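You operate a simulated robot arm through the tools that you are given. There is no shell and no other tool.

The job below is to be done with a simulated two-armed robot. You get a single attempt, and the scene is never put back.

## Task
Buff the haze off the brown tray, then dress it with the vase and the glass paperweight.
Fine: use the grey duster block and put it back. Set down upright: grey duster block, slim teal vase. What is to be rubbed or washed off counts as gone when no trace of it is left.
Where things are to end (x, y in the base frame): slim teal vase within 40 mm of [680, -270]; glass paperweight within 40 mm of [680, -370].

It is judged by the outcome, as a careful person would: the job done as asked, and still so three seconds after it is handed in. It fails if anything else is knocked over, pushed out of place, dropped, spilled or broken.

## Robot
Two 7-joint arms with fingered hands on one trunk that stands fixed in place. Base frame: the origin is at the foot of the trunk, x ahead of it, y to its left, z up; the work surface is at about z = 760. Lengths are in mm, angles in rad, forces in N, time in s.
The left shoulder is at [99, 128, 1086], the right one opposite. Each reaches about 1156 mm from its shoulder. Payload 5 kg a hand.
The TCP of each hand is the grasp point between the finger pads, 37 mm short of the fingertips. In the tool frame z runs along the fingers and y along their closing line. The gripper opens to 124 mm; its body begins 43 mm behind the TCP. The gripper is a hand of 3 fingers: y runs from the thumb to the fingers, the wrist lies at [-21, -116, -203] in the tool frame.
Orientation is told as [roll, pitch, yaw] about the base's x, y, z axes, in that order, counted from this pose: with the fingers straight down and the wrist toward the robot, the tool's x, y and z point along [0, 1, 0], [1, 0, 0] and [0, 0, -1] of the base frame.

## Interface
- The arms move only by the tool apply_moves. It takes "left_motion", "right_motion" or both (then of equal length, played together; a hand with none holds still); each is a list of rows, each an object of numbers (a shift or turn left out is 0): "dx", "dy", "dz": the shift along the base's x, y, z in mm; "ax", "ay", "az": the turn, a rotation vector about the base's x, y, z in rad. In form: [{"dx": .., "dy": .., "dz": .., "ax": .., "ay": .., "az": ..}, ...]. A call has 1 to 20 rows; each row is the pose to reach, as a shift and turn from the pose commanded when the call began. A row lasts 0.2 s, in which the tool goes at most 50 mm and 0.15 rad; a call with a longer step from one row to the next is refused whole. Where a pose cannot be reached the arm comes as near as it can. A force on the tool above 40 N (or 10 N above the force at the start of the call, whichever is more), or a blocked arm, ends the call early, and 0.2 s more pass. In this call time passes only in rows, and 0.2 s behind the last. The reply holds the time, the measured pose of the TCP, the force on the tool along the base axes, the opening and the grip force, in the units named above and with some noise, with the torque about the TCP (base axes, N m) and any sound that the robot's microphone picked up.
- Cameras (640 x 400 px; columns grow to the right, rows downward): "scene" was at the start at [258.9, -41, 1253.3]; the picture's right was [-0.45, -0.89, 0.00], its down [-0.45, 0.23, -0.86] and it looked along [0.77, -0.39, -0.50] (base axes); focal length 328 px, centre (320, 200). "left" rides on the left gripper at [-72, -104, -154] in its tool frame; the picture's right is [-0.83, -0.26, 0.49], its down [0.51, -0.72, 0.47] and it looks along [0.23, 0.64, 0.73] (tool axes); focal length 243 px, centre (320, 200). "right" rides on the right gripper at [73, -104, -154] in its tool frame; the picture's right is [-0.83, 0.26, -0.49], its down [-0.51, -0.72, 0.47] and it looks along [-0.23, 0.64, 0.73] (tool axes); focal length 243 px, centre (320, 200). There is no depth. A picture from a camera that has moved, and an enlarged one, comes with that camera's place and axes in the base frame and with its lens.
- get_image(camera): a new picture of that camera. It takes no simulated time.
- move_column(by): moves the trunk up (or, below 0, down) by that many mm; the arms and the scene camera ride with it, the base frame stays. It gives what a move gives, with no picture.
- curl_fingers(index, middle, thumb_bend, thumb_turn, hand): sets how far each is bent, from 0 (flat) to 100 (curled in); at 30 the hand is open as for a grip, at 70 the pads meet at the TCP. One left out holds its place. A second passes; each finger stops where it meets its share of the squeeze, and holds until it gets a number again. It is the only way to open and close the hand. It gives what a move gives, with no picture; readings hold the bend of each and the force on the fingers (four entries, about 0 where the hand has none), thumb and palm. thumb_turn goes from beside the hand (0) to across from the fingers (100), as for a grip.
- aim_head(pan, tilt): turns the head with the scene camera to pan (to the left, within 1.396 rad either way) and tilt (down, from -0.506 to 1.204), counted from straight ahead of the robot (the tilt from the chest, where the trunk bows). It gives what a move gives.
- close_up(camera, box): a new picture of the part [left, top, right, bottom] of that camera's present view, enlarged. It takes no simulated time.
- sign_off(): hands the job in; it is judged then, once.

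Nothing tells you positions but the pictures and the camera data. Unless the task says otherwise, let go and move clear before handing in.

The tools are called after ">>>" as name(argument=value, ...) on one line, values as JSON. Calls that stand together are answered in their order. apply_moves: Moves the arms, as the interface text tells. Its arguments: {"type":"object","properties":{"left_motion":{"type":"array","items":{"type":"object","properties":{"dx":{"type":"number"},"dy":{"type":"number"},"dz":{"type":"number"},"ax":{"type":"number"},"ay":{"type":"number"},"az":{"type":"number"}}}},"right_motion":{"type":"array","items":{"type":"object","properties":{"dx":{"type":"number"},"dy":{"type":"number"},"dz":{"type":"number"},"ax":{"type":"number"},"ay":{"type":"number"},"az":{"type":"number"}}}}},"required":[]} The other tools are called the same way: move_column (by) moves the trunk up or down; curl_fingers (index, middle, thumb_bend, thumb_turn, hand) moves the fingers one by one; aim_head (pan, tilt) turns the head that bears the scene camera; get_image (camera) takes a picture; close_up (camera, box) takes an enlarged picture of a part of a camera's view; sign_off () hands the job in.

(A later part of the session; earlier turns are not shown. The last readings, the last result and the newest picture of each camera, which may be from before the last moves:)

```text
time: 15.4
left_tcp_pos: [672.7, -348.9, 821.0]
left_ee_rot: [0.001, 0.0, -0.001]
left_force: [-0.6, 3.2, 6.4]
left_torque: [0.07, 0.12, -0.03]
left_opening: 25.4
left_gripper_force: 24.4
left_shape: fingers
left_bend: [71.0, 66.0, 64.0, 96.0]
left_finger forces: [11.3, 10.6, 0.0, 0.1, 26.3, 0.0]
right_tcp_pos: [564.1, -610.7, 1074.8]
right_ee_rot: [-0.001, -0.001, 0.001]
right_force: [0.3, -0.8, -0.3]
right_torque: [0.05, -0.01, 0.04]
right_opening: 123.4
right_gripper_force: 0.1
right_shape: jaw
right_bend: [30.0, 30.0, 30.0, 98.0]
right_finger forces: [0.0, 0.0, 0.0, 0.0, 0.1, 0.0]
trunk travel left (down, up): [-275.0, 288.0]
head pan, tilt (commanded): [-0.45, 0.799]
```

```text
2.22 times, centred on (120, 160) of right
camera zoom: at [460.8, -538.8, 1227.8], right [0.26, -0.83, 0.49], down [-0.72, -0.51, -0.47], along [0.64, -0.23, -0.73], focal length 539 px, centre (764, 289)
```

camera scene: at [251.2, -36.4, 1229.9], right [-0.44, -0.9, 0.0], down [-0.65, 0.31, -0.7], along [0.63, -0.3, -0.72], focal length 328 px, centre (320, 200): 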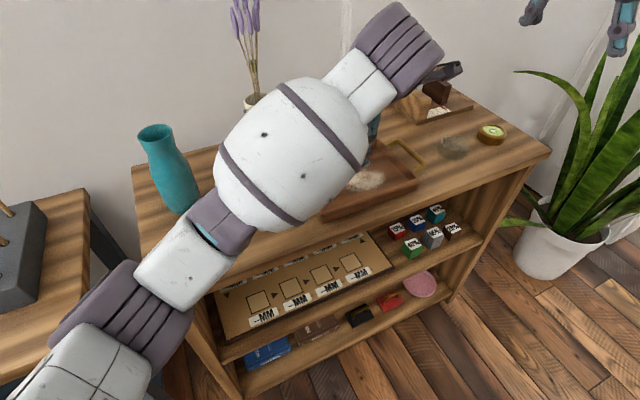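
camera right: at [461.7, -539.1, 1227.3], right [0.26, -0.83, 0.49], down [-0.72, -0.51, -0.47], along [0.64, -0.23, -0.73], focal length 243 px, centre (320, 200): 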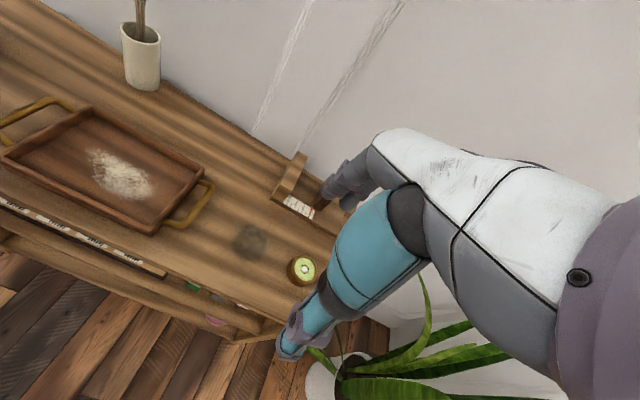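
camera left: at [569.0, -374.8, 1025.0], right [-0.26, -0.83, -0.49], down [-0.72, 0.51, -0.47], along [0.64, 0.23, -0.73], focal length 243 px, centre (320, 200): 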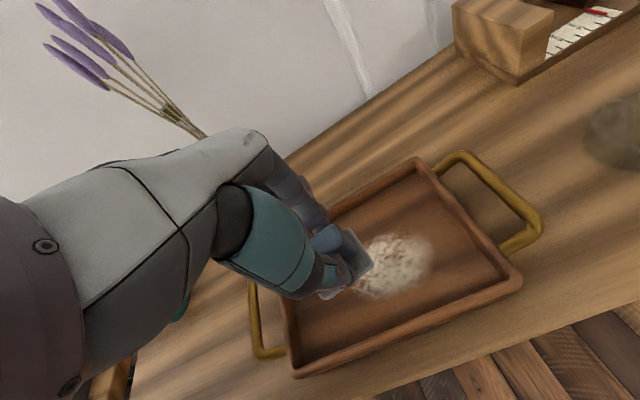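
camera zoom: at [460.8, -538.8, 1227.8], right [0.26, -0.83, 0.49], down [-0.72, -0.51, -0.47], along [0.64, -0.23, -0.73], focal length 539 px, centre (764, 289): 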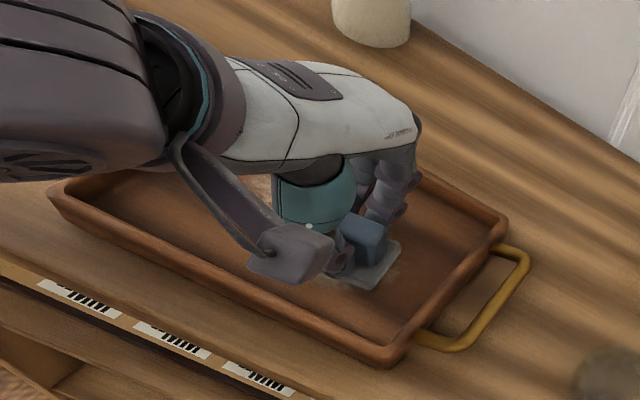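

The stroke ran smoothly at about 6 N, and the tray corners stayed put. I'll wipe the whole patch in a loop.

>>> apply_moves(left_motion=[{"dy": -13}, {"dy": -25}, {"dx": 12, "dy": -25}, {"dx": 23, "dy": -25}, {"dx": 23, "dy": -10}, {"dx": 23, "dy": 5}, {"dx": 23, "dy": 20}, {"dx": 23, "dy": 35}, {"dx": 23, "dy": 50}, {"dx": 23, "dy": 65}, {"dx": 23, "dy": 80}, {"dx": 12, "dy": 80}, {"dx": 0, "dy": 80}, {"dx": -9, "dy": 80}, {"dx": -17, "dy": 80}, {"dx": -17, "dy": 65}, {"dx": -17, "dy": 50}, {"dx": -17, "dy": 35}, {"dx": -17, "dy": 20}, {"dx": -17, "dy": 5}])

>>> close_up(camera="right", box=[0, 70, 240, 250])

```text
time: 19.6
left_tcp_pos: [657.5, -344.4, 820.9]
left_ee_rot: [0.001, -0.001, 0.001]
left_force: [0.8, 3.8, 6.8]
left_torque: [0.09, 0.0, -0.04]
left_opening: 26.2
left_gripper_force: 25.7
left_shape: fingers
left_bend: [72.0, 66.0, 64.0, 96.0]
left_finger forces: [11.8, 11.4, 0.0, 0.0, 27.3, 0.0]
right_tcp_pos: [564.8, -610.2, 1074.3]
right_ee_rot: [-0.002, -0.002, 0.0]
right_force: [-0.3, 0.1, -0.9]
right_torque: [-0.01, 0.0, -0.04]
right_opening: 123.6
right_gripper_force: 0.0
right_shape: jaw
right_bend: [30.0, 30.0, 30.0, 98.0]
right_finger forces: [0.0, 0.0, 0.1, 0.0, 0.0, 0.1]
trunk travel left (down, up): [-275.0, 288.0]
head pan, tilt (commanded): [-0.45, 0.799]
```

```text
2.22 times, centred on (120, 160) of right
camera zoom: at [461.1, -538.7, 1227.8], right [0.26, -0.83, 0.49], down [-0.72, -0.51, -0.47], along [0.64, -0.23, -0.73], focal length 539 px, centre (764, 289)
```

zoom: 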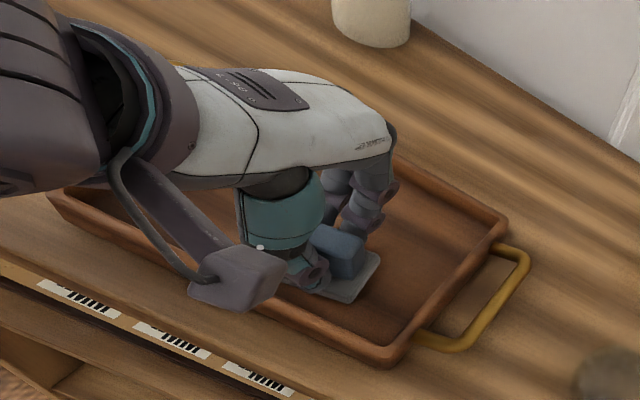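

No haze remains visible around the pad, and the tray is still in place. I'll make another pass with different lanes for full overlap.

>>> apply_moves(left_motion=[{"dy": -15}, {"dy": -29}, {"dx": 10, "dy": -29}, {"dx": 20, "dy": -29}, {"dx": 20, "dy": -15}, {"dx": 20, "dy": 0}, {"dx": 20, "dy": 15}, {"dx": 20, "dy": 30}, {"dx": 20, "dy": 45}, {"dx": 20, "dy": 60}, {"dx": 20, "dy": 78}, {"dx": 8, "dy": 78}, {"dx": 0, "dy": 78}, {"dx": 0, "dy": 64}, {"dx": 5, "dy": 49}, {"dx": 8, "dy": 34}, {"dx": 8, "dy": 19}, {"dx": 8, "dy": 4}, {"dx": 8, "dy": -12}, {"dx": 8, "dy": -28}])

>>> apply_moves(left_motion=[{"dx": 10}, {"dx": 22}, {"dx": 32}, {"dx": 32, "dy": 15}, {"dx": 32, "dy": 30}, {"dx": 32, "dy": 45}, {"dx": 32, "dy": 60}, {"dx": 32, "dy": 75}, {"dx": 32, "dy": 90}, {"dx": 32, "dy": 105}, {"dx": 32, "dy": 105, "dz": 5}, {"dx": 32, "dy": 105, "dz": 25}, {"dx": 32, "dy": 105, "dz": 60}, {"dx": 25, "dy": 120, "dz": 90}])

>>> get_image(camera="right")

>>> close_up(camera="right", box=[0, 70, 240, 250])

```text
time: 23.8
left_tcp_pos: [664.5, -370.6, 819.1]
left_ee_rot: [-0.002, 0.001, 0.0]
left_force: [0.5, 3.9, 8.3]
left_torque: [0.1, 0.0, 0.01]
left_opening: 26.0
left_gripper_force: 25.9
left_shape: fingers
left_bend: [72.0, 66.0, 64.0, 95.0]
left_finger forces: [12.1, 11.8, 0.0, 0.1, 28.6, 0.0]
right_tcp_pos: [564.2, -610.3, 1073.5]
right_ee_rot: [-0.001, -0.001, 0.0]
right_force: [0.9, 0.6, -0.2]
right_torque: [-0.03, -0.01, 0.0]
right_opening: 123.9
right_gripper_force: 0.1
right_shape: jaw
right_bend: [30.0, 30.0, 30.0, 98.0]
right_finger forces: [0.0, 0.0, 0.0, 0.1, 0.1, 0.1]
trunk travel left (down, up): [-275.0, 288.0]
head pan, tilt (commanded): [-0.45, 0.799]
```

```text
time: 26.8
left_tcp_pos: [690.9, -252.8, 906.8]
left_ee_rot: [-0.003, -0.006, -0.002]
left_force: [-1.4, 1.2, 0.2]
left_torque: [0.0, 0.01, -0.01]
left_opening: 26.6
left_gripper_force: 23.5
left_shape: fingers
left_bend: [72.0, 67.0, 65.0, 95.0]
left_finger forces: [11.7, 9.2, 0.0, 0.0, 25.5, 0.1]
left hand out of reach, approached as far as the arm can: row 14
right_tcp_pos: [564.9, -611.1, 1074.7]
right_ee_rot: [-0.002, -0.004, 0.0]
right_force: [0.1, -0.2, 0.6]
right_torque: [-0.01, 0.03, 0.04]
right_opening: 123.8
right_gripper_force: 0.0
right_shape: jaw
right_bend: [30.0, 30.0, 30.0, 98.0]
right_finger forces: [0.1, 0.1, 0.0, 0.0, 0.0, 0.0]
trunk travel left (down, up): [-275.0, 288.0]
head pan, tilt (commanded): [-0.45, 0.799]
```

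```text
taken
camera right: at [461.1, -538.7, 1227.8], right [0.26, -0.83, 0.49], down [-0.72, -0.51, -0.47], along [0.64, -0.23, -0.73], focal length 243 px, centre (320, 200)
```

right: 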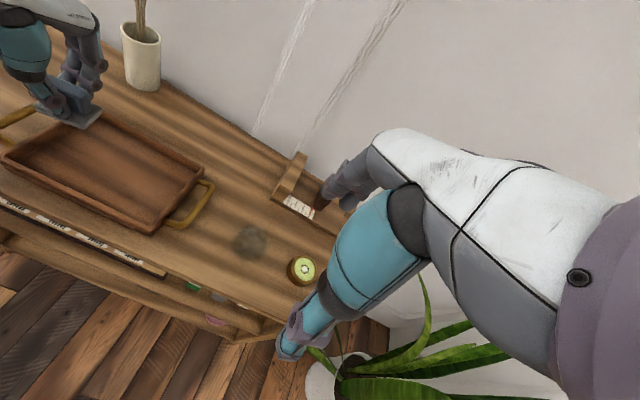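

```text
2.22 times, centred on (120, 160) of right
camera zoom: at [461.1, -538.7, 1227.8], right [0.26, -0.83, 0.49], down [-0.72, -0.51, -0.47], along [0.64, -0.23, -0.73], focal length 539 px, centre (764, 289)
```

zoom: 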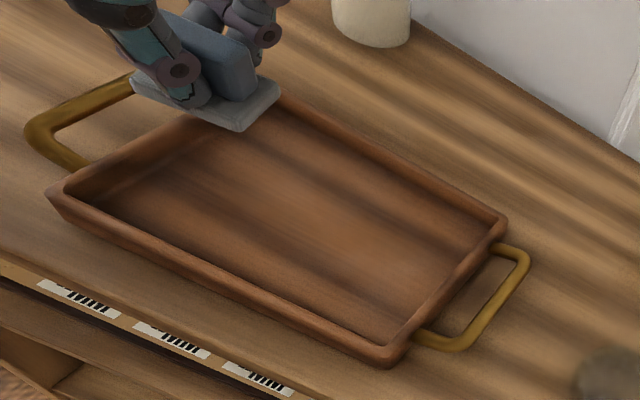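

The tray looks clean from here. I'll zoom in to check for residual traces before putting the duster back.

>>> close_up(camera="right", box=[60, 110, 180, 210])

>>> close_up(camera="left", box=[300, 150, 620, 380])

>>> get_image(camera="scene")

```text
4.00 times, centred on (120, 160) of right
camera zoom: at [461.1, -538.7, 1227.8], right [0.26, -0.83, 0.49], down [-0.72, -0.51, -0.47], along [0.64, -0.23, -0.73], focal length 970 px, centre (1120, 360)
```

zoom: 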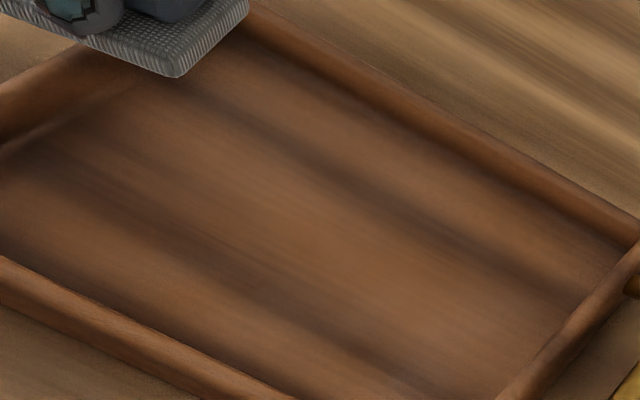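

```text
1.74 times, centred on (460, 265) of left
camera zoom: at [584.8, -324.5, 1060.3], right [-0.26, -0.83, -0.49], down [-0.72, 0.51, -0.48], along [0.64, 0.23, -0.73], focal length 422 px, centre (76, 87)
```

zoom: 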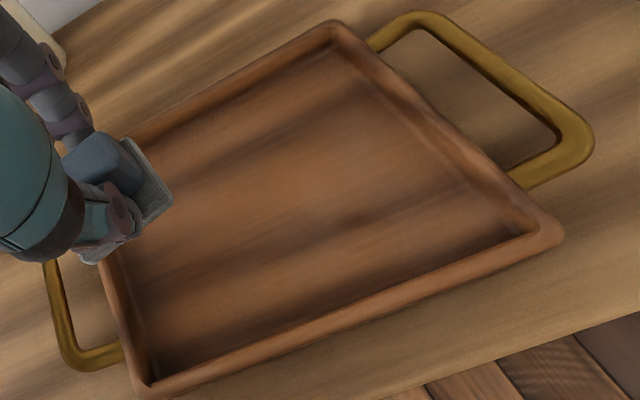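

```text
taken
camera scene: at [250.6, -34.7, 1230.1], right [-0.44, -0.9, 0.0], down [-0.65, 0.31, -0.7], along [0.63, -0.3, -0.72], focal length 328 px, centre (320, 200)
```

scene: 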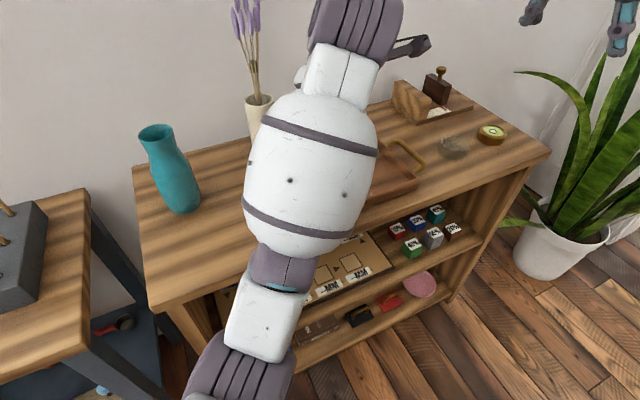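

I see no trace from two angles. I'll carry the duster back to hover over its original place, which also frees the head camera's view of the tray.

>>> apply_moves(left_motion=[{"dx": -4, "dy": 25, "dz": 5}, {"dx": -8, "dy": 50, "dz": 5}, {"dx": -12, "dy": 75, "dz": 5}, {"dx": -16, "dy": 100, "dz": 5}, {"dx": -20, "dy": 125, "dz": 5}, {"dx": -24, "dy": 150, "dz": 5}, {"dx": -28, "dy": 173, "dz": 5}])

>>> get_image(camera="scene")

>>> close_up(camera="scene", box=[270, 130, 430, 230])

>>> close_up(camera="right", box=[0, 90, 220, 240])

```text
time: 28.4
left_tcp_pos: [674.7, -79.2, 892.3]
left_ee_rot: [-0.002, -0.007, -0.002]
left_force: [0.9, -0.8, -0.6]
left_torque: [0.0, -0.01, 0.01]
left_opening: 21.5
left_gripper_force: 20.8
left_shape: fingers
left_bend: [73.0, 72.0, 65.0, 95.0]
left_finger forces: [15.6, 5.3, 0.1, 0.0, 21.3, 0.1]
left hand out of reach, approached as far as the arm can: row 1, 2, 3, 4, 5, 6, 7
right_tcp_pos: [564.1, -611.3, 1074.8]
right_ee_rot: [-0.003, 0.0, 0.0]
right_force: [0.2, -0.8, -0.1]
right_torque: [-0.03, -0.03, -0.01]
right_opening: 123.8
right_gripper_force: 0.0
right_shape: jaw
right_bend: [30.0, 30.0, 30.0, 98.0]
right_finger forces: [0.0, 0.1, 0.1, 0.1, 0.0, 0.0]
trunk travel left (down, up): [-275.0, 288.0]
head pan, tilt (commanded): [-0.45, 0.799]
```

```text
taken
camera scene: at [251.0, -35.0, 1230.0], right [-0.44, -0.9, 0.0], down [-0.65, 0.31, -0.7], along [0.63, -0.3, -0.72], focal length 328 px, centre (320, 200)
```

scene: 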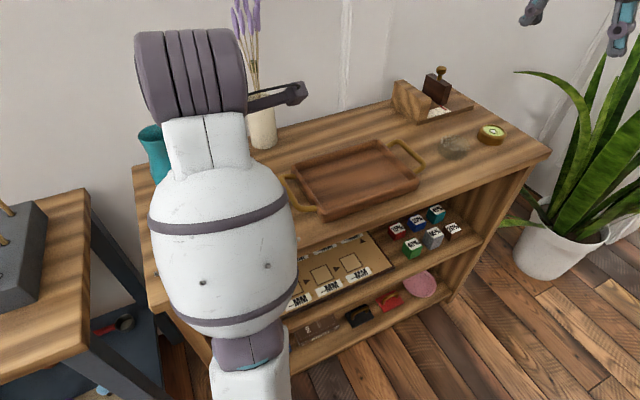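

```text
4.00 times, centred on (350, 180) of scene
camera zoom: at [251.0, -35.0, 1230.0], right [-0.44, -0.9, 0.0], down [-0.65, 0.31, -0.7], along [0.63, -0.3, -0.72], focal length 1312 px, centre (200, 280)
```

zoom: 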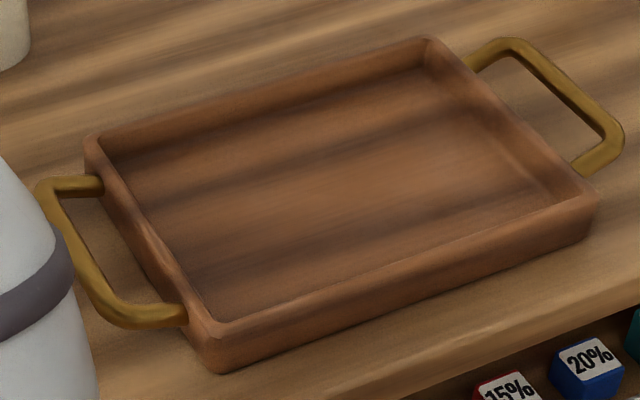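

```text
2.67 times, centred on (110, 165) of right
camera zoom: at [461.5, -538.9, 1227.6], right [0.26, -0.83, 0.49], down [-0.72, -0.51, -0.47], along [0.64, -0.23, -0.73], focal length 647 px, centre (880, 293)
```

zoom: 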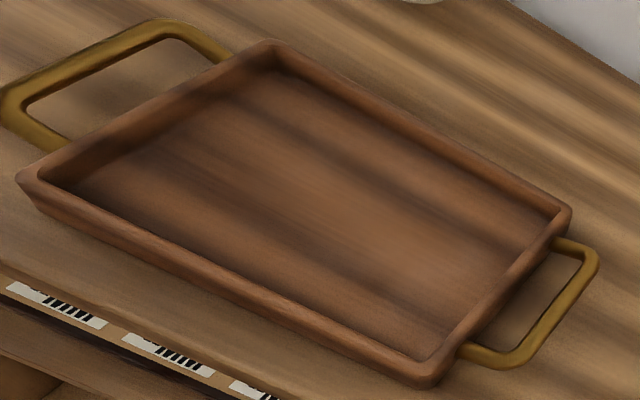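

The tray is clean and hasn't moved. However, the left arm reports being at its reach limit, with z 892 and x 675 instead of 913 and 662, and the finger bends changed, so I'll check the hand.

>>> get_image(camera="left")

>>> close_up(camera="left", box=[240, 150, 440, 340])

>>> get_image(camera="right")

```text
taken
camera left: at [569.2, -151.4, 1044.1], right [-0.26, -0.83, -0.49], down [-0.72, 0.51, -0.48], along [0.65, 0.23, -0.73], focal length 243 px, centre (320, 200)
```

left: 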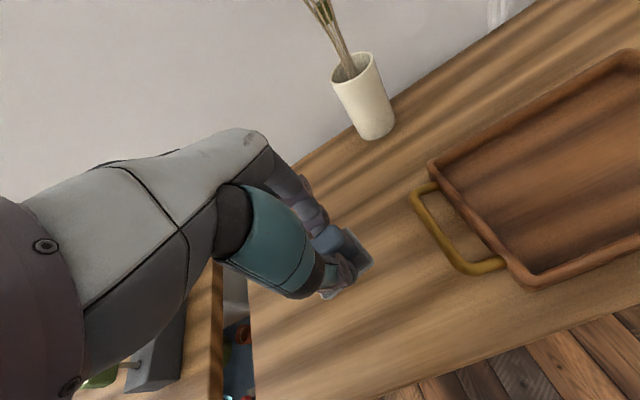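

```text
2.11 times, centred on (340, 245) of left
camera zoom: at [569.2, -151.4, 1044.1], right [-0.26, -0.83, -0.49], down [-0.72, 0.51, -0.48], along [0.65, 0.23, -0.73], focal length 511 px, centre (278, 105)
```

zoom: 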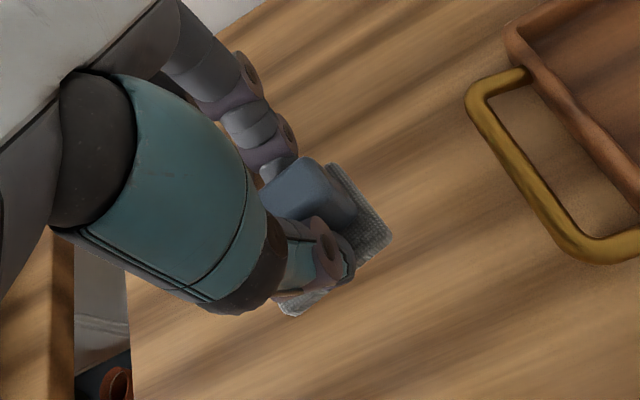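

```text
taken
camera right: at [461.5, -538.9, 1227.6], right [0.26, -0.83, 0.49], down [-0.72, -0.51, -0.47], along [0.64, -0.23, -0.73], focal length 243 px, centre (320, 200)
```

right: 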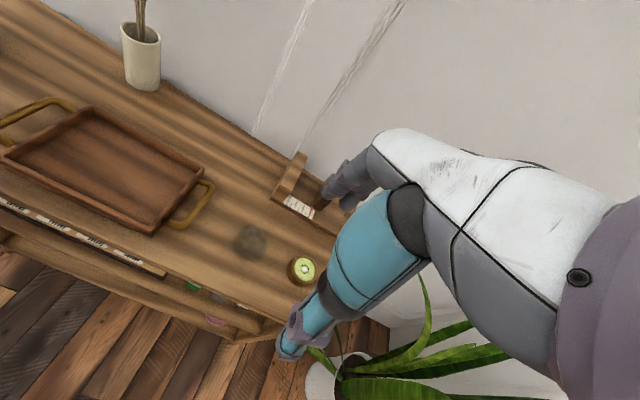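

The duster is still held, slightly turned. The arm seems caught on a joint limit on the near/high side, so I'll try lower over the original spot and see whether it tracks again.

>>> apply_moves(left_motion=[{"dz": -15}, {"dz": -30}, {"dz": -45}, {"dz": -60}])

>>> get_image(camera="left")

>>> get_image(camera="scene")

```text
time: 29.4
left_tcp_pos: [676.1, -80.0, 830.9]
left_ee_rot: [-0.001, 0.0, 0.0]
left_force: [-0.4, -0.7, -1.0]
left_torque: [0.01, -0.03, 0.02]
left_opening: 21.4
left_gripper_force: 20.7
left_shape: fingers
left_bend: [73.0, 72.0, 65.0, 95.0]
left_finger forces: [15.7, 5.5, 0.0, 0.0, 21.3, 0.0]
right_tcp_pos: [564.0, -611.4, 1074.2]
right_ee_rot: [-0.001, 0.0, 0.001]
right_force: [0.8, 0.2, -0.4]
right_torque: [-0.06, 0.02, -0.03]
right_opening: 123.5
right_gripper_force: 0.1
right_shape: jaw
right_bend: [30.0, 30.0, 30.0, 98.0]
right_finger forces: [0.1, 0.0, 0.0, 0.0, 0.1, 0.1]
trunk travel left (down, up): [-275.0, 288.0]
head pan, tilt (commanded): [-0.45, 0.799]
```

```text
taken
camera left: at [571.0, -152.3, 984.5], right [-0.26, -0.83, -0.49], down [-0.72, 0.51, -0.47], along [0.64, 0.23, -0.73], focal length 243 px, centre (320, 200)
```

left: 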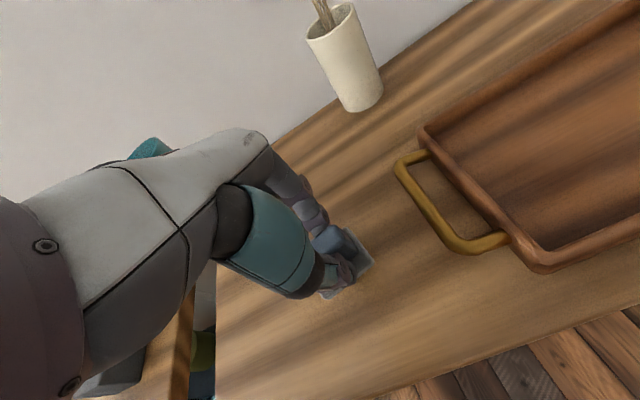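

```text
taken
camera scene: at [251.1, -35.3, 1230.0], right [-0.44, -0.9, 0.0], down [-0.65, 0.31, -0.7], along [0.63, -0.3, -0.72], focal length 328 px, centre (320, 200)
```

scene: 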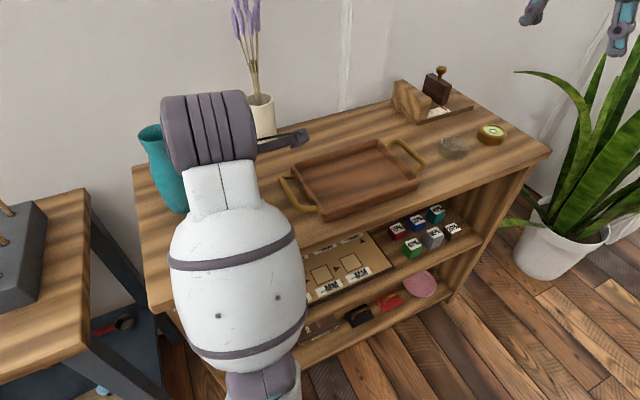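

Tracking is restored. The duster is turned about 0.15 rad from its original alignment, so I'll square it up and move it over its original spot while lowering.

>>> apply_moves(left_motion=[{"dx": -3, "dy": 0.5, "az": -0.05}, {"dx": -6, "dy": 1, "az": -0.1}, {"dx": -8, "dy": 1.5, "az": -0.15}, {"dx": -8, "dy": 1.5, "dz": -6, "az": -0.15}, {"dx": -8, "dy": 1.5, "dz": -12, "az": -0.15}])

>>> close_up(camera="left", box=[240, 150, 440, 340])

>>> close_up(camera="scene", box=[140, 140, 320, 260])

```text
time: 30.6
left_tcp_pos: [667.7, -77.9, 819.4]
left_ee_rot: [0.0, 0.0, -0.151]
left_force: [-0.4, 0.9, -1.2]
left_torque: [0.0, 0.0, -0.02]
left_opening: 21.3
left_gripper_force: 21.0
left_shape: fingers
left_bend: [73.0, 72.0, 65.0, 95.0]
left_finger forces: [15.6, 5.4, 0.0, 0.0, 21.3, 0.0]
right_tcp_pos: [564.9, -611.2, 1073.5]
right_ee_rot: [0.0, 0.0, 0.0]
right_force: [-0.5, -0.7, 0.1]
right_torque: [0.03, 0.01, -0.02]
right_opening: 123.6
right_gripper_force: 0.1
right_shape: jaw
right_bend: [30.0, 30.0, 30.0, 98.0]
right_finger forces: [0.0, 0.0, 0.1, 0.1, 0.0, 0.0]
trunk travel left (down, up): [-275.0, 288.0]
head pan, tilt (commanded): [-0.45, 0.799]
```

```text
2.11 times, centred on (340, 245) of left
camera zoom: at [553.4, -134.7, 973.2], right [-0.38, -0.78, -0.49], down [-0.64, 0.61, -0.47], along [0.67, 0.13, -0.73], focal length 511 px, centre (278, 105)
```

zoom: 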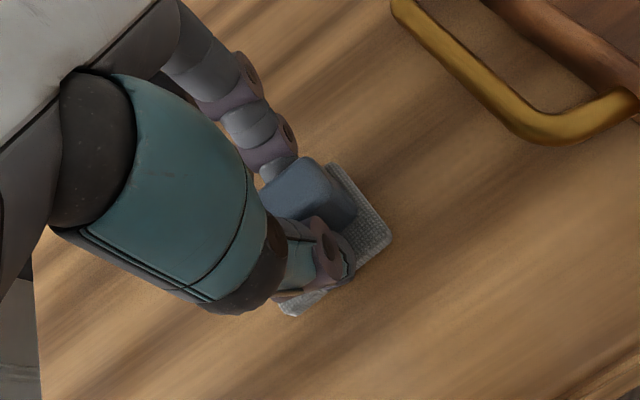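

```text
3.33 times, centred on (230, 200) of scene
camera zoom: at [251.1, -35.2, 1230.0], right [-0.44, -0.9, 0.0], down [-0.65, 0.31, -0.7], along [0.63, -0.3, -0.72], focal length 1093 px, centre (620, 200)
```

zoom: 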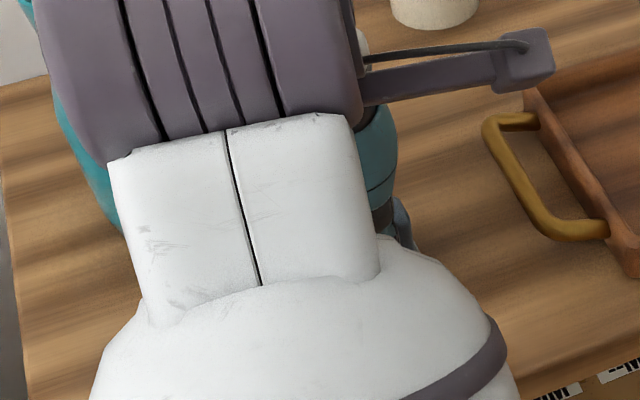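

The duster is aligned and just above the table. I'll lower it to contact in small steps.

>>> apply_moves(left_motion=[{"dz": -2}, {"dz": -4}, {"dz": -5.5}])

```text
time: 31.4
left_tcp_pos: [667.0, -78.0, 813.2]
left_ee_rot: [0.001, 0.0, -0.15]
left_force: [0.0, 0.1, 0.4]
left_torque: [-0.04, 0.0, -0.01]
left_opening: 21.5
left_gripper_force: 21.0
left_shape: fingers
left_bend: [73.0, 72.0, 65.0, 95.0]
left_finger forces: [15.9, 5.3, 0.0, 0.1, 21.4, 0.0]
right_tcp_pos: [564.3, -610.3, 1074.1]
right_ee_rot: [-0.002, 0.001, 0.0]
right_force: [0.7, -0.5, 1.5]
right_torque: [0.02, 0.02, 0.0]
right_opening: 123.9
right_gripper_force: 0.1
right_shape: jaw
right_bend: [30.0, 30.0, 30.0, 98.0]
right_finger forces: [0.0, 0.0, 0.1, 0.0, 0.0, 0.1]
trunk travel left (down, up): [-275.0, 288.0]
head pan, tilt (commanded): [-0.45, 0.799]
```

Nearly touching. I'll go one millimetre at a time until I feel contact.

>>> apply_moves(left_motion=[{"dz": -0.8}, {"dz": -1.5}])

```text
time: 32.0
left_tcp_pos: [668.6, -78.7, 813.2]
left_ee_rot: [-0.001, -0.002, -0.149]
left_force: [1.7, 1.3, 5.6]
left_torque: [-0.06, 0.13, 0.01]
left_opening: 21.6
left_gripper_force: 22.4
left_shape: fingers
left_bend: [73.0, 72.0, 65.0, 95.0]
left_finger forces: [17.0, 6.0, 0.0, 0.0, 21.6, 0.0]
right_tcp_pos: [565.1, -610.4, 1074.6]
right_ee_rot: [-0.001, -0.002, 0.0]
right_force: [-0.3, 0.7, 0.0]
right_torque: [-0.02, 0.0, -0.02]
right_opening: 123.7
right_gripper_force: 0.0
right_shape: jaw
right_bend: [30.0, 30.0, 30.0, 98.0]
right_finger forces: [0.0, 0.0, 0.1, 0.0, 0.0, 0.1]
trunk travel left (down, up): [-275.0, 288.0]
head pan, tilt (commanded): [-0.45, 0.799]
```

The duster is resting on the table at about 5 N. I'll release it by opening to 50, then check before lifting.

>>> curl_fingers(hand="left", index=52, middle=52, thumb_bend=52)

>>> close_up(camera="left", box=[240, 150, 440, 340])

```text
time: 33.0
left_tcp_pos: [668.0, -80.0, 813.1]
left_ee_rot: [0.0, 0.0, -0.15]
left_force: [-0.8, -0.5, -0.5]
left_torque: [-0.02, 0.0, -0.02]
left_opening: 60.7
left_gripper_force: 0.1
left_shape: fingers
left_bend: [52.0, 52.0, 52.0, 97.0]
left_finger forces: [0.2, 0.0, 0.0, 0.0, 0.1, 0.0]
right_tcp_pos: [564.4, -612.5, 1073.2]
right_ee_rot: [0.0, 0.0, 0.0]
right_force: [0.0, -0.6, 0.5]
right_torque: [0.01, -0.01, 0.03]
right_opening: 123.6
right_gripper_force: 0.0
right_shape: jaw
right_bend: [30.0, 30.0, 30.0, 98.0]
right_finger forces: [0.1, 0.0, 0.1, 0.0, 0.0, 0.0]
trunk travel left (down, up): [-275.0, 288.0]
head pan, tilt (commanded): [-0.45, 0.799]
```

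```text
2.11 times, centred on (340, 245) of left
camera zoom: at [553.2, -134.5, 966.3], right [-0.38, -0.78, -0.49], down [-0.64, 0.61, -0.47], along [0.67, 0.13, -0.73], focal length 511 px, centre (278, 105)
```

zoom: 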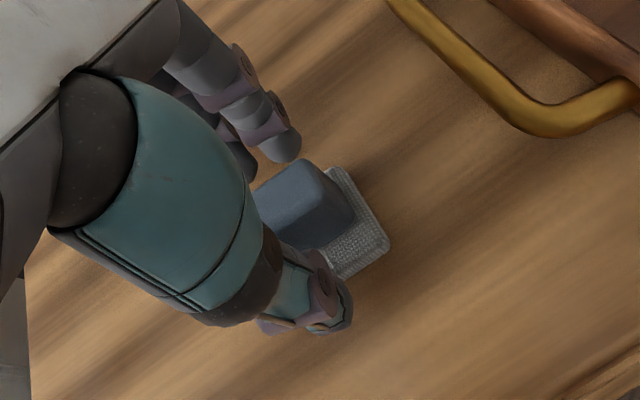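

Released cleanly. I'll lift straight up clear of the duster, staying below the height where the arm hit its limit.

>>> apply_moves(left_motion=[{"dz": 5}, {"dz": 15}, {"dz": 30}, {"dz": 45}, {"dz": 60}])

>>> get_image(camera="left")

>>> get_image(camera="scene")

```text
time: 34.2
left_tcp_pos: [667.8, -78.5, 873.7]
left_ee_rot: [-0.001, 0.0, -0.151]
left_force: [0.5, 0.9, -0.6]
left_torque: [-0.02, 0.04, 0.0]
left_opening: 61.0
left_gripper_force: 0.0
left_shape: fingers
left_bend: [52.0, 52.0, 52.0, 97.0]
left_finger forces: [0.0, 0.0, 0.0, 0.0, 0.1, 0.1]
right_tcp_pos: [565.3, -611.9, 1074.4]
right_ee_rot: [0.0, 0.001, -0.001]
right_force: [-0.1, -0.8, -0.2]
right_torque: [0.0, -0.02, 0.02]
right_opening: 123.7
right_gripper_force: 0.0
right_shape: jaw
right_bend: [30.0, 30.0, 30.0, 98.0]
right_finger forces: [0.0, 0.0, 0.2, 0.0, 0.0, 0.0]
trunk travel left (down, up): [-275.0, 288.0]
head pan, tilt (commanded): [-0.45, 0.799]
```

```text
taken
camera left: at [553.0, -134.4, 1026.4], right [-0.38, -0.78, -0.49], down [-0.64, 0.61, -0.47], along [0.67, 0.13, -0.73], focal length 243 px, centre (320, 200)
```

left: 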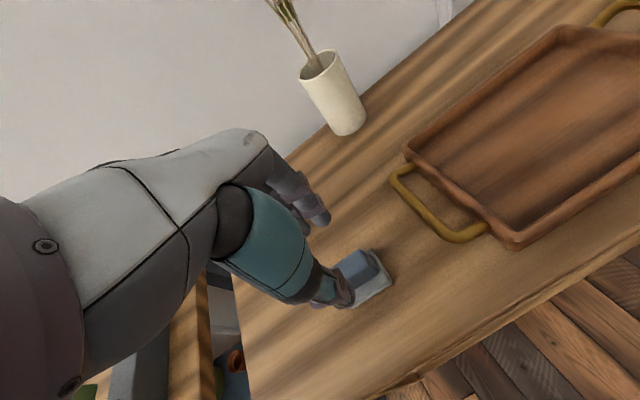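

```text
taken
camera scene: at [251.0, -35.2, 1230.0], right [-0.44, -0.9, 0.0], down [-0.65, 0.31, -0.7], along [0.63, -0.3, -0.72], focal length 328 px, centre (320, 200)
```

scene: 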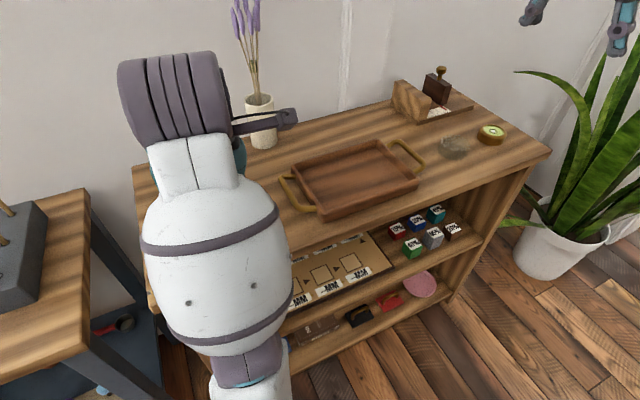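

The duster is back upright on its spot and the hand is clear. I'll try raising the left arm further to see whether it can leave the joint limit.

>>> apply_moves(left_motion=[{"dz": 15}, {"dz": 30}, {"dz": 45}])

>>> close_up(camera="left", box=[320, 220, 420, 320])

```text
time: 35.0
left_tcp_pos: [680.5, -80.6, 898.4]
left_ee_rot: [-0.001, -0.007, -0.15]
left_force: [0.5, -0.3, -0.4]
left_torque: [0.0, 0.0, 0.01]
left_opening: 61.0
left_gripper_force: 0.2
left_shape: fingers
left_bend: [52.0, 52.0, 52.0, 97.0]
left_finger forces: [0.0, 0.1, 0.0, 0.1, 0.1, 0.1]
left hand out of reach, approached as far as the arm can: row 2, 3
right_tcp_pos: [565.7, -611.1, 1074.3]
right_ee_rot: [0.0, 0.0, 0.0]
right_force: [0.0, 0.9, 0.4]
right_torque: [0.02, -0.02, -0.01]
right_opening: 123.7
right_gripper_force: 0.0
right_shape: jaw
right_bend: [30.0, 30.0, 30.0, 98.0]
right_finger forces: [0.0, 0.0, 0.0, 0.0, 0.1, 0.0]
trunk travel left (down, up): [-275.0, 288.0]
head pan, tilt (commanded): [-0.45, 0.799]
```

```text
4.00 times, centred on (370, 270) of left
camera zoom: at [564.6, -136.6, 1051.3], right [-0.38, -0.78, -0.49], down [-0.63, 0.61, -0.48], along [0.67, 0.13, -0.73], focal length 970 px, centre (120, -80)
```

zoom: 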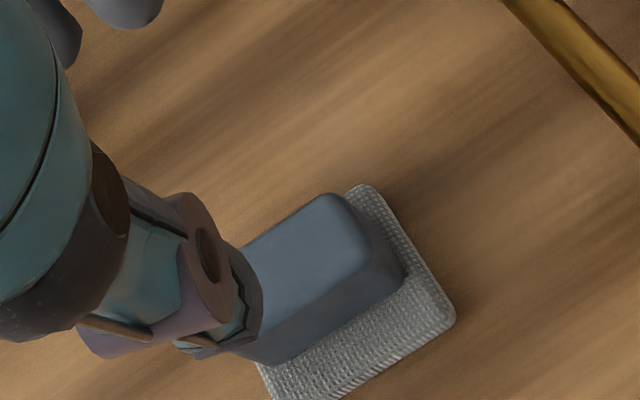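

Both views agree the duster is back within about 2 mm of its original spot. Since the left arm is limited when raising, I'll lift the whole trunk instead, which carries the hand up above the vase height.

>>> move_column(by=120)

>>> get_image(camera="scene")

>>> get_image(camera="left")

```text
time: 36.5
left_tcp_pos: [679.3, -81.5, 1017.8]
left_ee_rot: [-0.001, 0.002, -0.15]
left_force: [-0.6, 0.4, -0.3]
left_torque: [0.05, -0.02, 0.03]
left_opening: 61.1
left_gripper_force: 0.0
left_shape: fingers
left_bend: [52.0, 52.0, 52.0, 97.0]
left_finger forces: [0.1, 0.0, 0.1, 0.1, 0.1, 0.0]
right_tcp_pos: [565.6, -611.5, 1193.1]
right_ee_rot: [0.0, 0.0, 0.0]
right_force: [0.6, 0.2, 0.5]
right_torque: [0.04, 0.0, 0.02]
right_opening: 123.7
right_gripper_force: 0.1
right_shape: jaw
right_bend: [30.0, 30.0, 30.0, 98.0]
right_finger forces: [0.0, 0.1, 0.0, 0.0, 0.0, 0.0]
trunk travel left (down, up): [-395.0, 168.0]
head pan, tilt (commanded): [-0.45, 0.799]
```

```text
taken
camera scene: at [221.6, -35.4, 1351.6], right [-0.44, -0.9, 0.0], down [-0.65, 0.31, -0.7], along [0.63, -0.3, -0.72], focal length 328 px, centre (320, 200)
```

scene: 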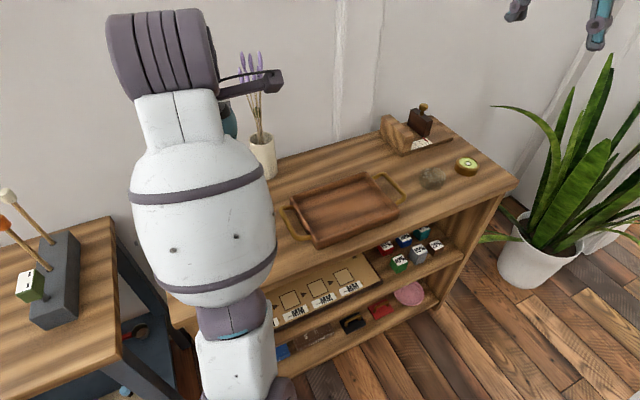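

```text
taken
camera left: at [565.8, -137.0, 1171.5], right [-0.38, -0.78, -0.49], down [-0.64, 0.61, -0.47], along [0.67, 0.13, -0.73], focal length 243 px, centre (320, 200)
```

left: 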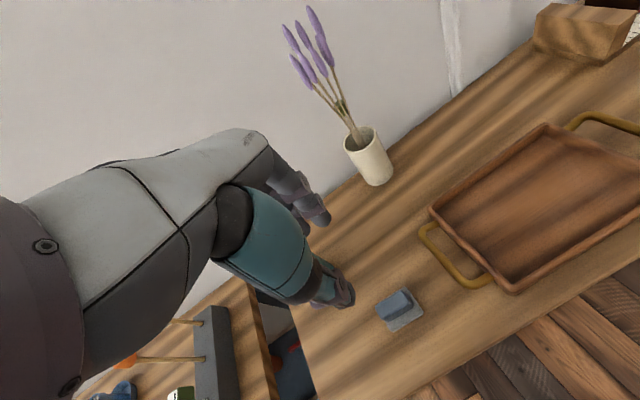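

The hand is now well above the vase. I'll open the fingers fully and move over the vase near (770, 11), turning the hand back to straight.

>>> curl_fingers(hand="left", index=30, middle=30, thumb_bend=30)

>>> apply_moves(left_motion=[{"dx": 20, "dy": 15, "az": 0.03}, {"dx": 40, "dy": 30, "az": 0.06}, {"dx": 60, "dy": 45, "az": 0.09}, {"dx": 80, "dy": 60, "az": 0.12}, {"dx": 90, "dy": 75, "az": 0.15}, {"dx": 90, "dy": 91, "az": 0.15}])

>>> get_image(camera="left")

>>> get_image(camera="scene")

```text
time: 37.5
left_tcp_pos: [680.5, -80.6, 1017.8]
left_ee_rot: [-0.001, 0.001, -0.151]
left_force: [0.0, 0.0, 0.5]
left_torque: [0.0, -0.03, 0.0]
left_opening: 128.4
left_gripper_force: 0.1
left_shape: fingers
left_bend: [30.0, 30.0, 30.0, 97.0]
left_finger forces: [0.0, 0.1, 0.1, 0.0, 0.0, 0.0]
right_tcp_pos: [564.8, -610.9, 1193.7]
right_ee_rot: [0.0, 0.0, -0.001]
right_force: [0.0, -0.1, 0.1]
right_torque: [-0.04, 0.02, -0.02]
right_opening: 123.7
right_gripper_force: 0.1
right_shape: jaw
right_bend: [30.0, 30.0, 30.0, 98.0]
right_finger forces: [0.0, 0.0, 0.1, 0.1, 0.0, 0.0]
trunk travel left (down, up): [-395.0, 168.0]
head pan, tilt (commanded): [-0.45, 0.799]
```

```text
time: 38.9
left_tcp_pos: [770.1, 11.2, 1018.3]
left_ee_rot: [0.0, 0.0, 0.0]
left_force: [0.6, 0.8, 0.9]
left_torque: [0.02, -0.02, 0.03]
left_opening: 128.3
left_gripper_force: 0.0
left_shape: fingers
left_bend: [30.0, 30.0, 30.0, 97.0]
left_finger forces: [0.1, 0.0, 0.1, 0.0, 0.1, 0.1]
right_tcp_pos: [565.7, -610.1, 1195.0]
right_ee_rot: [-0.003, 0.001, -0.001]
right_force: [-0.3, -0.1, -0.1]
right_torque: [-0.02, -0.03, 0.02]
right_opening: 123.7
right_gripper_force: 0.1
right_shape: jaw
right_bend: [30.0, 30.0, 30.0, 98.0]
right_finger forces: [0.1, 0.0, 0.0, 0.0, 0.1, 0.0]
trunk travel left (down, up): [-395.0, 168.0]
head pan, tilt (commanded): [-0.45, 0.799]
```

```text
taken
camera left: at [664.9, -61.7, 1171.7], right [-0.26, -0.83, -0.49], down [-0.72, 0.51, -0.47], along [0.64, 0.23, -0.73], focal length 243 px, centre (320, 200)
```

left: 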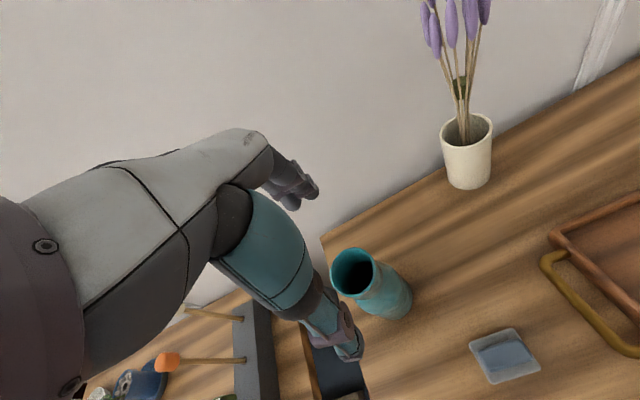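

```text
taken
camera scene: at [221.3, -34.5, 1351.8], right [-0.44, -0.9, 0.0], down [-0.65, 0.31, -0.7], along [0.63, -0.3, -0.72], focal length 328 px, centre (320, 200)
```

scene: 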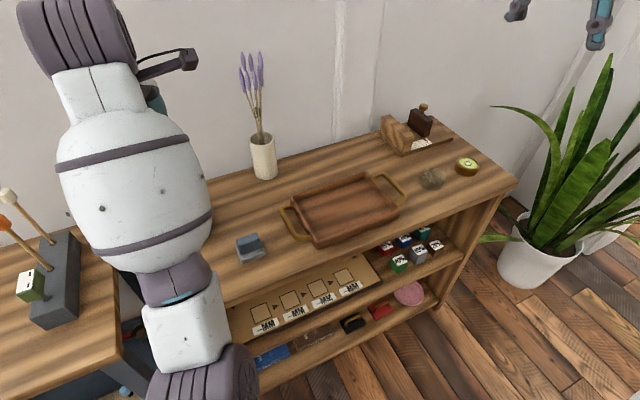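

The vase mouth is in view below the hand. I'll zoom in to measure it precisely.

>>> close_up(camera="left", box=[310, 230, 430, 330])

>>> close_up(camera="scene", box=[220, 160, 420, 280])

```text
4.00 times, centred on (370, 280) of left
camera zoom: at [664.9, -61.7, 1171.7], right [-0.26, -0.83, -0.49], down [-0.72, 0.51, -0.47], along [0.64, 0.23, -0.73], focal length 970 px, centre (120, -120)
```

zoom: 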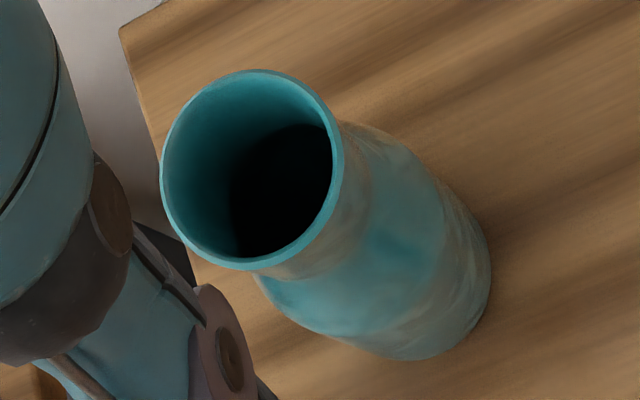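

```text
3.20 times, centred on (320, 220) of scene
camera zoom: at [221.3, -34.5, 1351.8], right [-0.44, -0.9, 0.0], down [-0.65, 0.31, -0.7], along [0.63, -0.3, -0.72], focal length 1050 px, centre (320, 136)
```

zoom: 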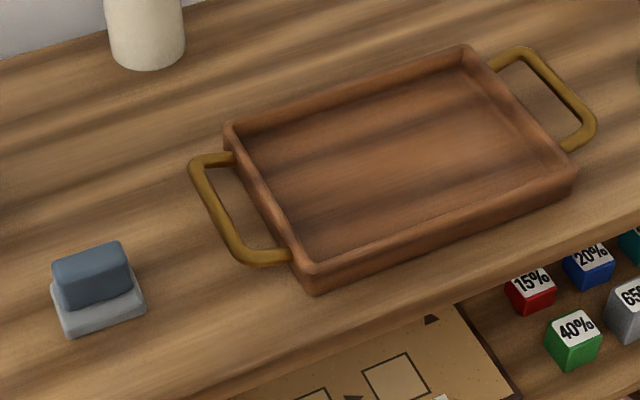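

The views triangulate the vase mouth to (767.6, 9.6, 925), with the base below at about (766, 11). I'll centre the hand and descend around the neck, pausing midway to check.

>>> apply_moves(left_motion=[{"dx": -2.5, "dy": -1.5}, {"dx": -2.5, "dy": -1.5, "dz": -20}, {"dx": -2.5, "dy": -1.5, "dz": -40}, {"dx": -2.5, "dy": -1.5, "dz": -60}, {"dx": -2.5, "dy": -1.5, "dz": -75}])

>>> get_image(camera="left")

>>> close_up(camera="left", box=[250, 150, 410, 370])

```text
time: 40.1
left_tcp_pos: [767.8, 8.7, 943.1]
left_ee_rot: [0.0, 0.001, -0.002]
left_force: [-0.7, -0.6, -0.1]
left_torque: [0.01, -0.02, 0.04]
left_opening: 128.6
left_gripper_force: 0.1
left_shape: fingers
left_bend: [30.0, 30.0, 30.0, 97.0]
left_finger forces: [0.1, 0.1, 0.1, 0.1, 0.0, 0.1]
right_tcp_pos: [564.0, -611.4, 1193.5]
right_ee_rot: [0.001, 0.0, -0.001]
right_force: [-0.4, 0.3, 0.5]
right_torque: [0.0, 0.04, -0.01]
right_opening: 123.7
right_gripper_force: 0.1
right_shape: jaw
right_bend: [30.0, 30.0, 30.0, 98.0]
right_finger forces: [0.1, 0.0, 0.0, 0.0, 0.1, 0.1]
trunk travel left (down, up): [-395.0, 168.0]
head pan, tilt (commanded): [-0.45, 0.799]
```

```text
taken
camera left: at [662.3, -63.8, 1096.8], right [-0.26, -0.83, -0.49], down [-0.72, 0.51, -0.47], along [0.64, 0.23, -0.73], focal length 243 px, centre (320, 200)
```

left: 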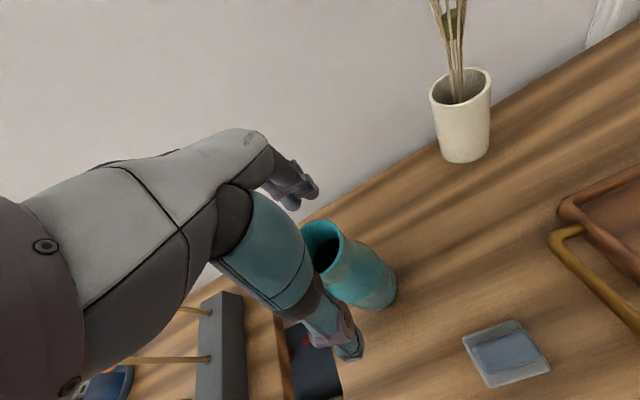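

```text
1.82 times, centred on (330, 260) of left
camera zoom: at [662.3, -63.8, 1096.8], right [-0.26, -0.83, -0.49], down [-0.72, 0.51, -0.47], along [0.64, 0.23, -0.73], focal length 441 px, centre (302, 91)
```

zoom: 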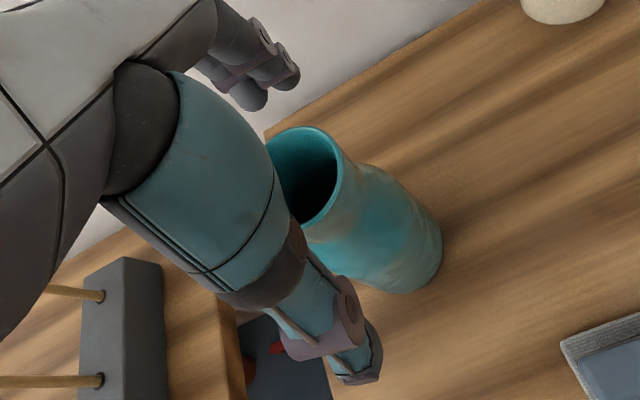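

The vase sits between the thumb and the fingers. I'll descend to about z 897, where the hand body should stay above the rim.

>>> apply_moves(left_motion=[{"dz": -12}, {"dz": -24}, {"dz": -36}, {"dz": -46}])

>>> get_image(camera="left")

>>> get_image(camera="scene")

```text
time: 41.1
left_tcp_pos: [767.1, 9.1, 896.7]
left_ee_rot: [0.001, 0.002, 0.0]
left_force: [0.2, 0.1, 0.3]
left_torque: [-0.04, 0.0, 0.0]
left_opening: 128.3
left_gripper_force: 0.0
left_shape: fingers
left_bend: [30.0, 30.0, 30.0, 97.0]
left_finger forces: [0.0, 0.0, 0.0, 0.0, 0.0, 0.0]
right_tcp_pos: [565.7, -610.0, 1193.8]
right_ee_rot: [0.0, 0.0, -0.001]
right_force: [0.1, 1.0, 0.5]
right_torque: [0.02, -0.02, 0.03]
right_opening: 123.7
right_gripper_force: 0.1
right_shape: jaw
right_bend: [30.0, 30.0, 30.0, 98.0]
right_finger forces: [0.1, 0.1, 0.0, 0.1, 0.0, 0.1]
trunk travel left (down, up): [-395.0, 168.0]
head pan, tilt (commanded): [-0.45, 0.799]
```

```text
taken
camera left: at [662.5, -63.5, 1050.7], right [-0.26, -0.83, -0.49], down [-0.72, 0.51, -0.47], along [0.64, 0.23, -0.73], focal length 243 px, centre (320, 200)
```

left: 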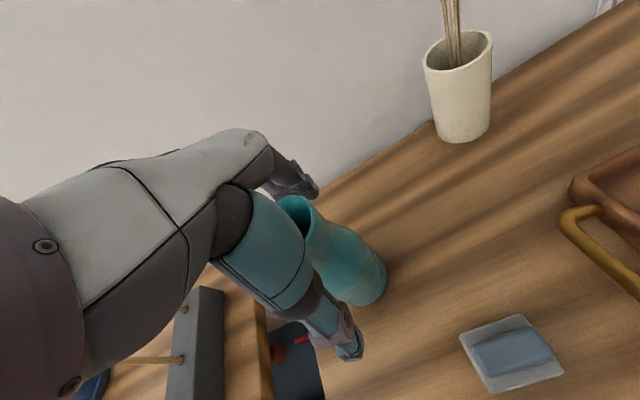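

```text
taken
camera scene: at [221.4, -35.2, 1351.7], right [-0.44, -0.9, 0.0], down [-0.65, 0.31, -0.7], along [0.63, -0.3, -0.72], focal length 328 px, centre (320, 200)
```

scene: 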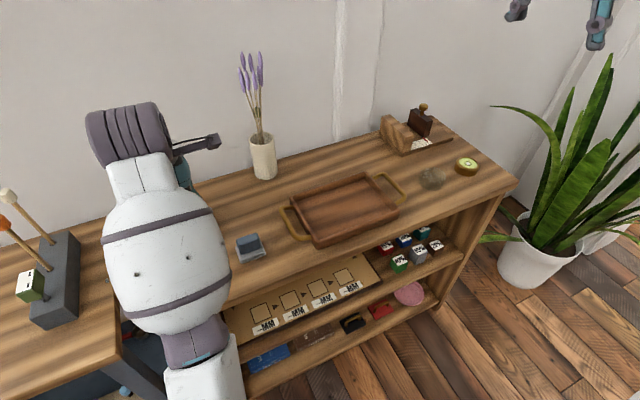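

The hand is around the neck with no contact. I'll close in stages so any off-centre contact shows up early.

>>> curl_fingers(hand="left", index=48, middle=48, thumb_bend=48)

>>> close_up(camera="left", box=[240, 150, 400, 370])

```text
time: 42.1
left_tcp_pos: [767.9, 8.0, 897.5]
left_ee_rot: [0.0, 0.0, 0.001]
left_force: [-1.0, 1.4, -0.1]
left_torque: [0.01, 0.0, 0.01]
left_opening: 74.4
left_gripper_force: 0.0
left_shape: fingers
left_bend: [48.0, 48.0, 48.0, 97.0]
left_finger forces: [0.1, 0.1, 0.1, 0.0, 0.1, 0.0]
right_tcp_pos: [564.5, -611.8, 1194.7]
right_ee_rot: [0.001, 0.0, 0.001]
right_force: [0.2, 0.5, -0.4]
right_torque: [0.01, -0.02, -0.02]
right_opening: 123.5
right_gripper_force: 0.1
right_shape: jaw
right_bend: [30.0, 30.0, 30.0, 98.0]
right_finger forces: [0.0, 0.0, 0.0, 0.0, 0.1, 0.0]
trunk travel left (down, up): [-395.0, 168.0]
head pan, tilt (commanded): [-0.45, 0.799]
```

```text
1.82 times, centred on (320, 260) of left
camera zoom: at [662.4, -63.6, 1051.0], right [-0.26, -0.83, -0.49], down [-0.72, 0.51, -0.47], along [0.64, 0.23, -0.73], focal length 441 px, centre (320, 91)
```

zoom: 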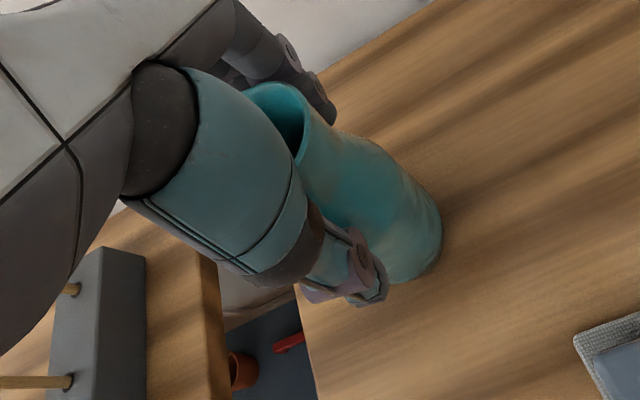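

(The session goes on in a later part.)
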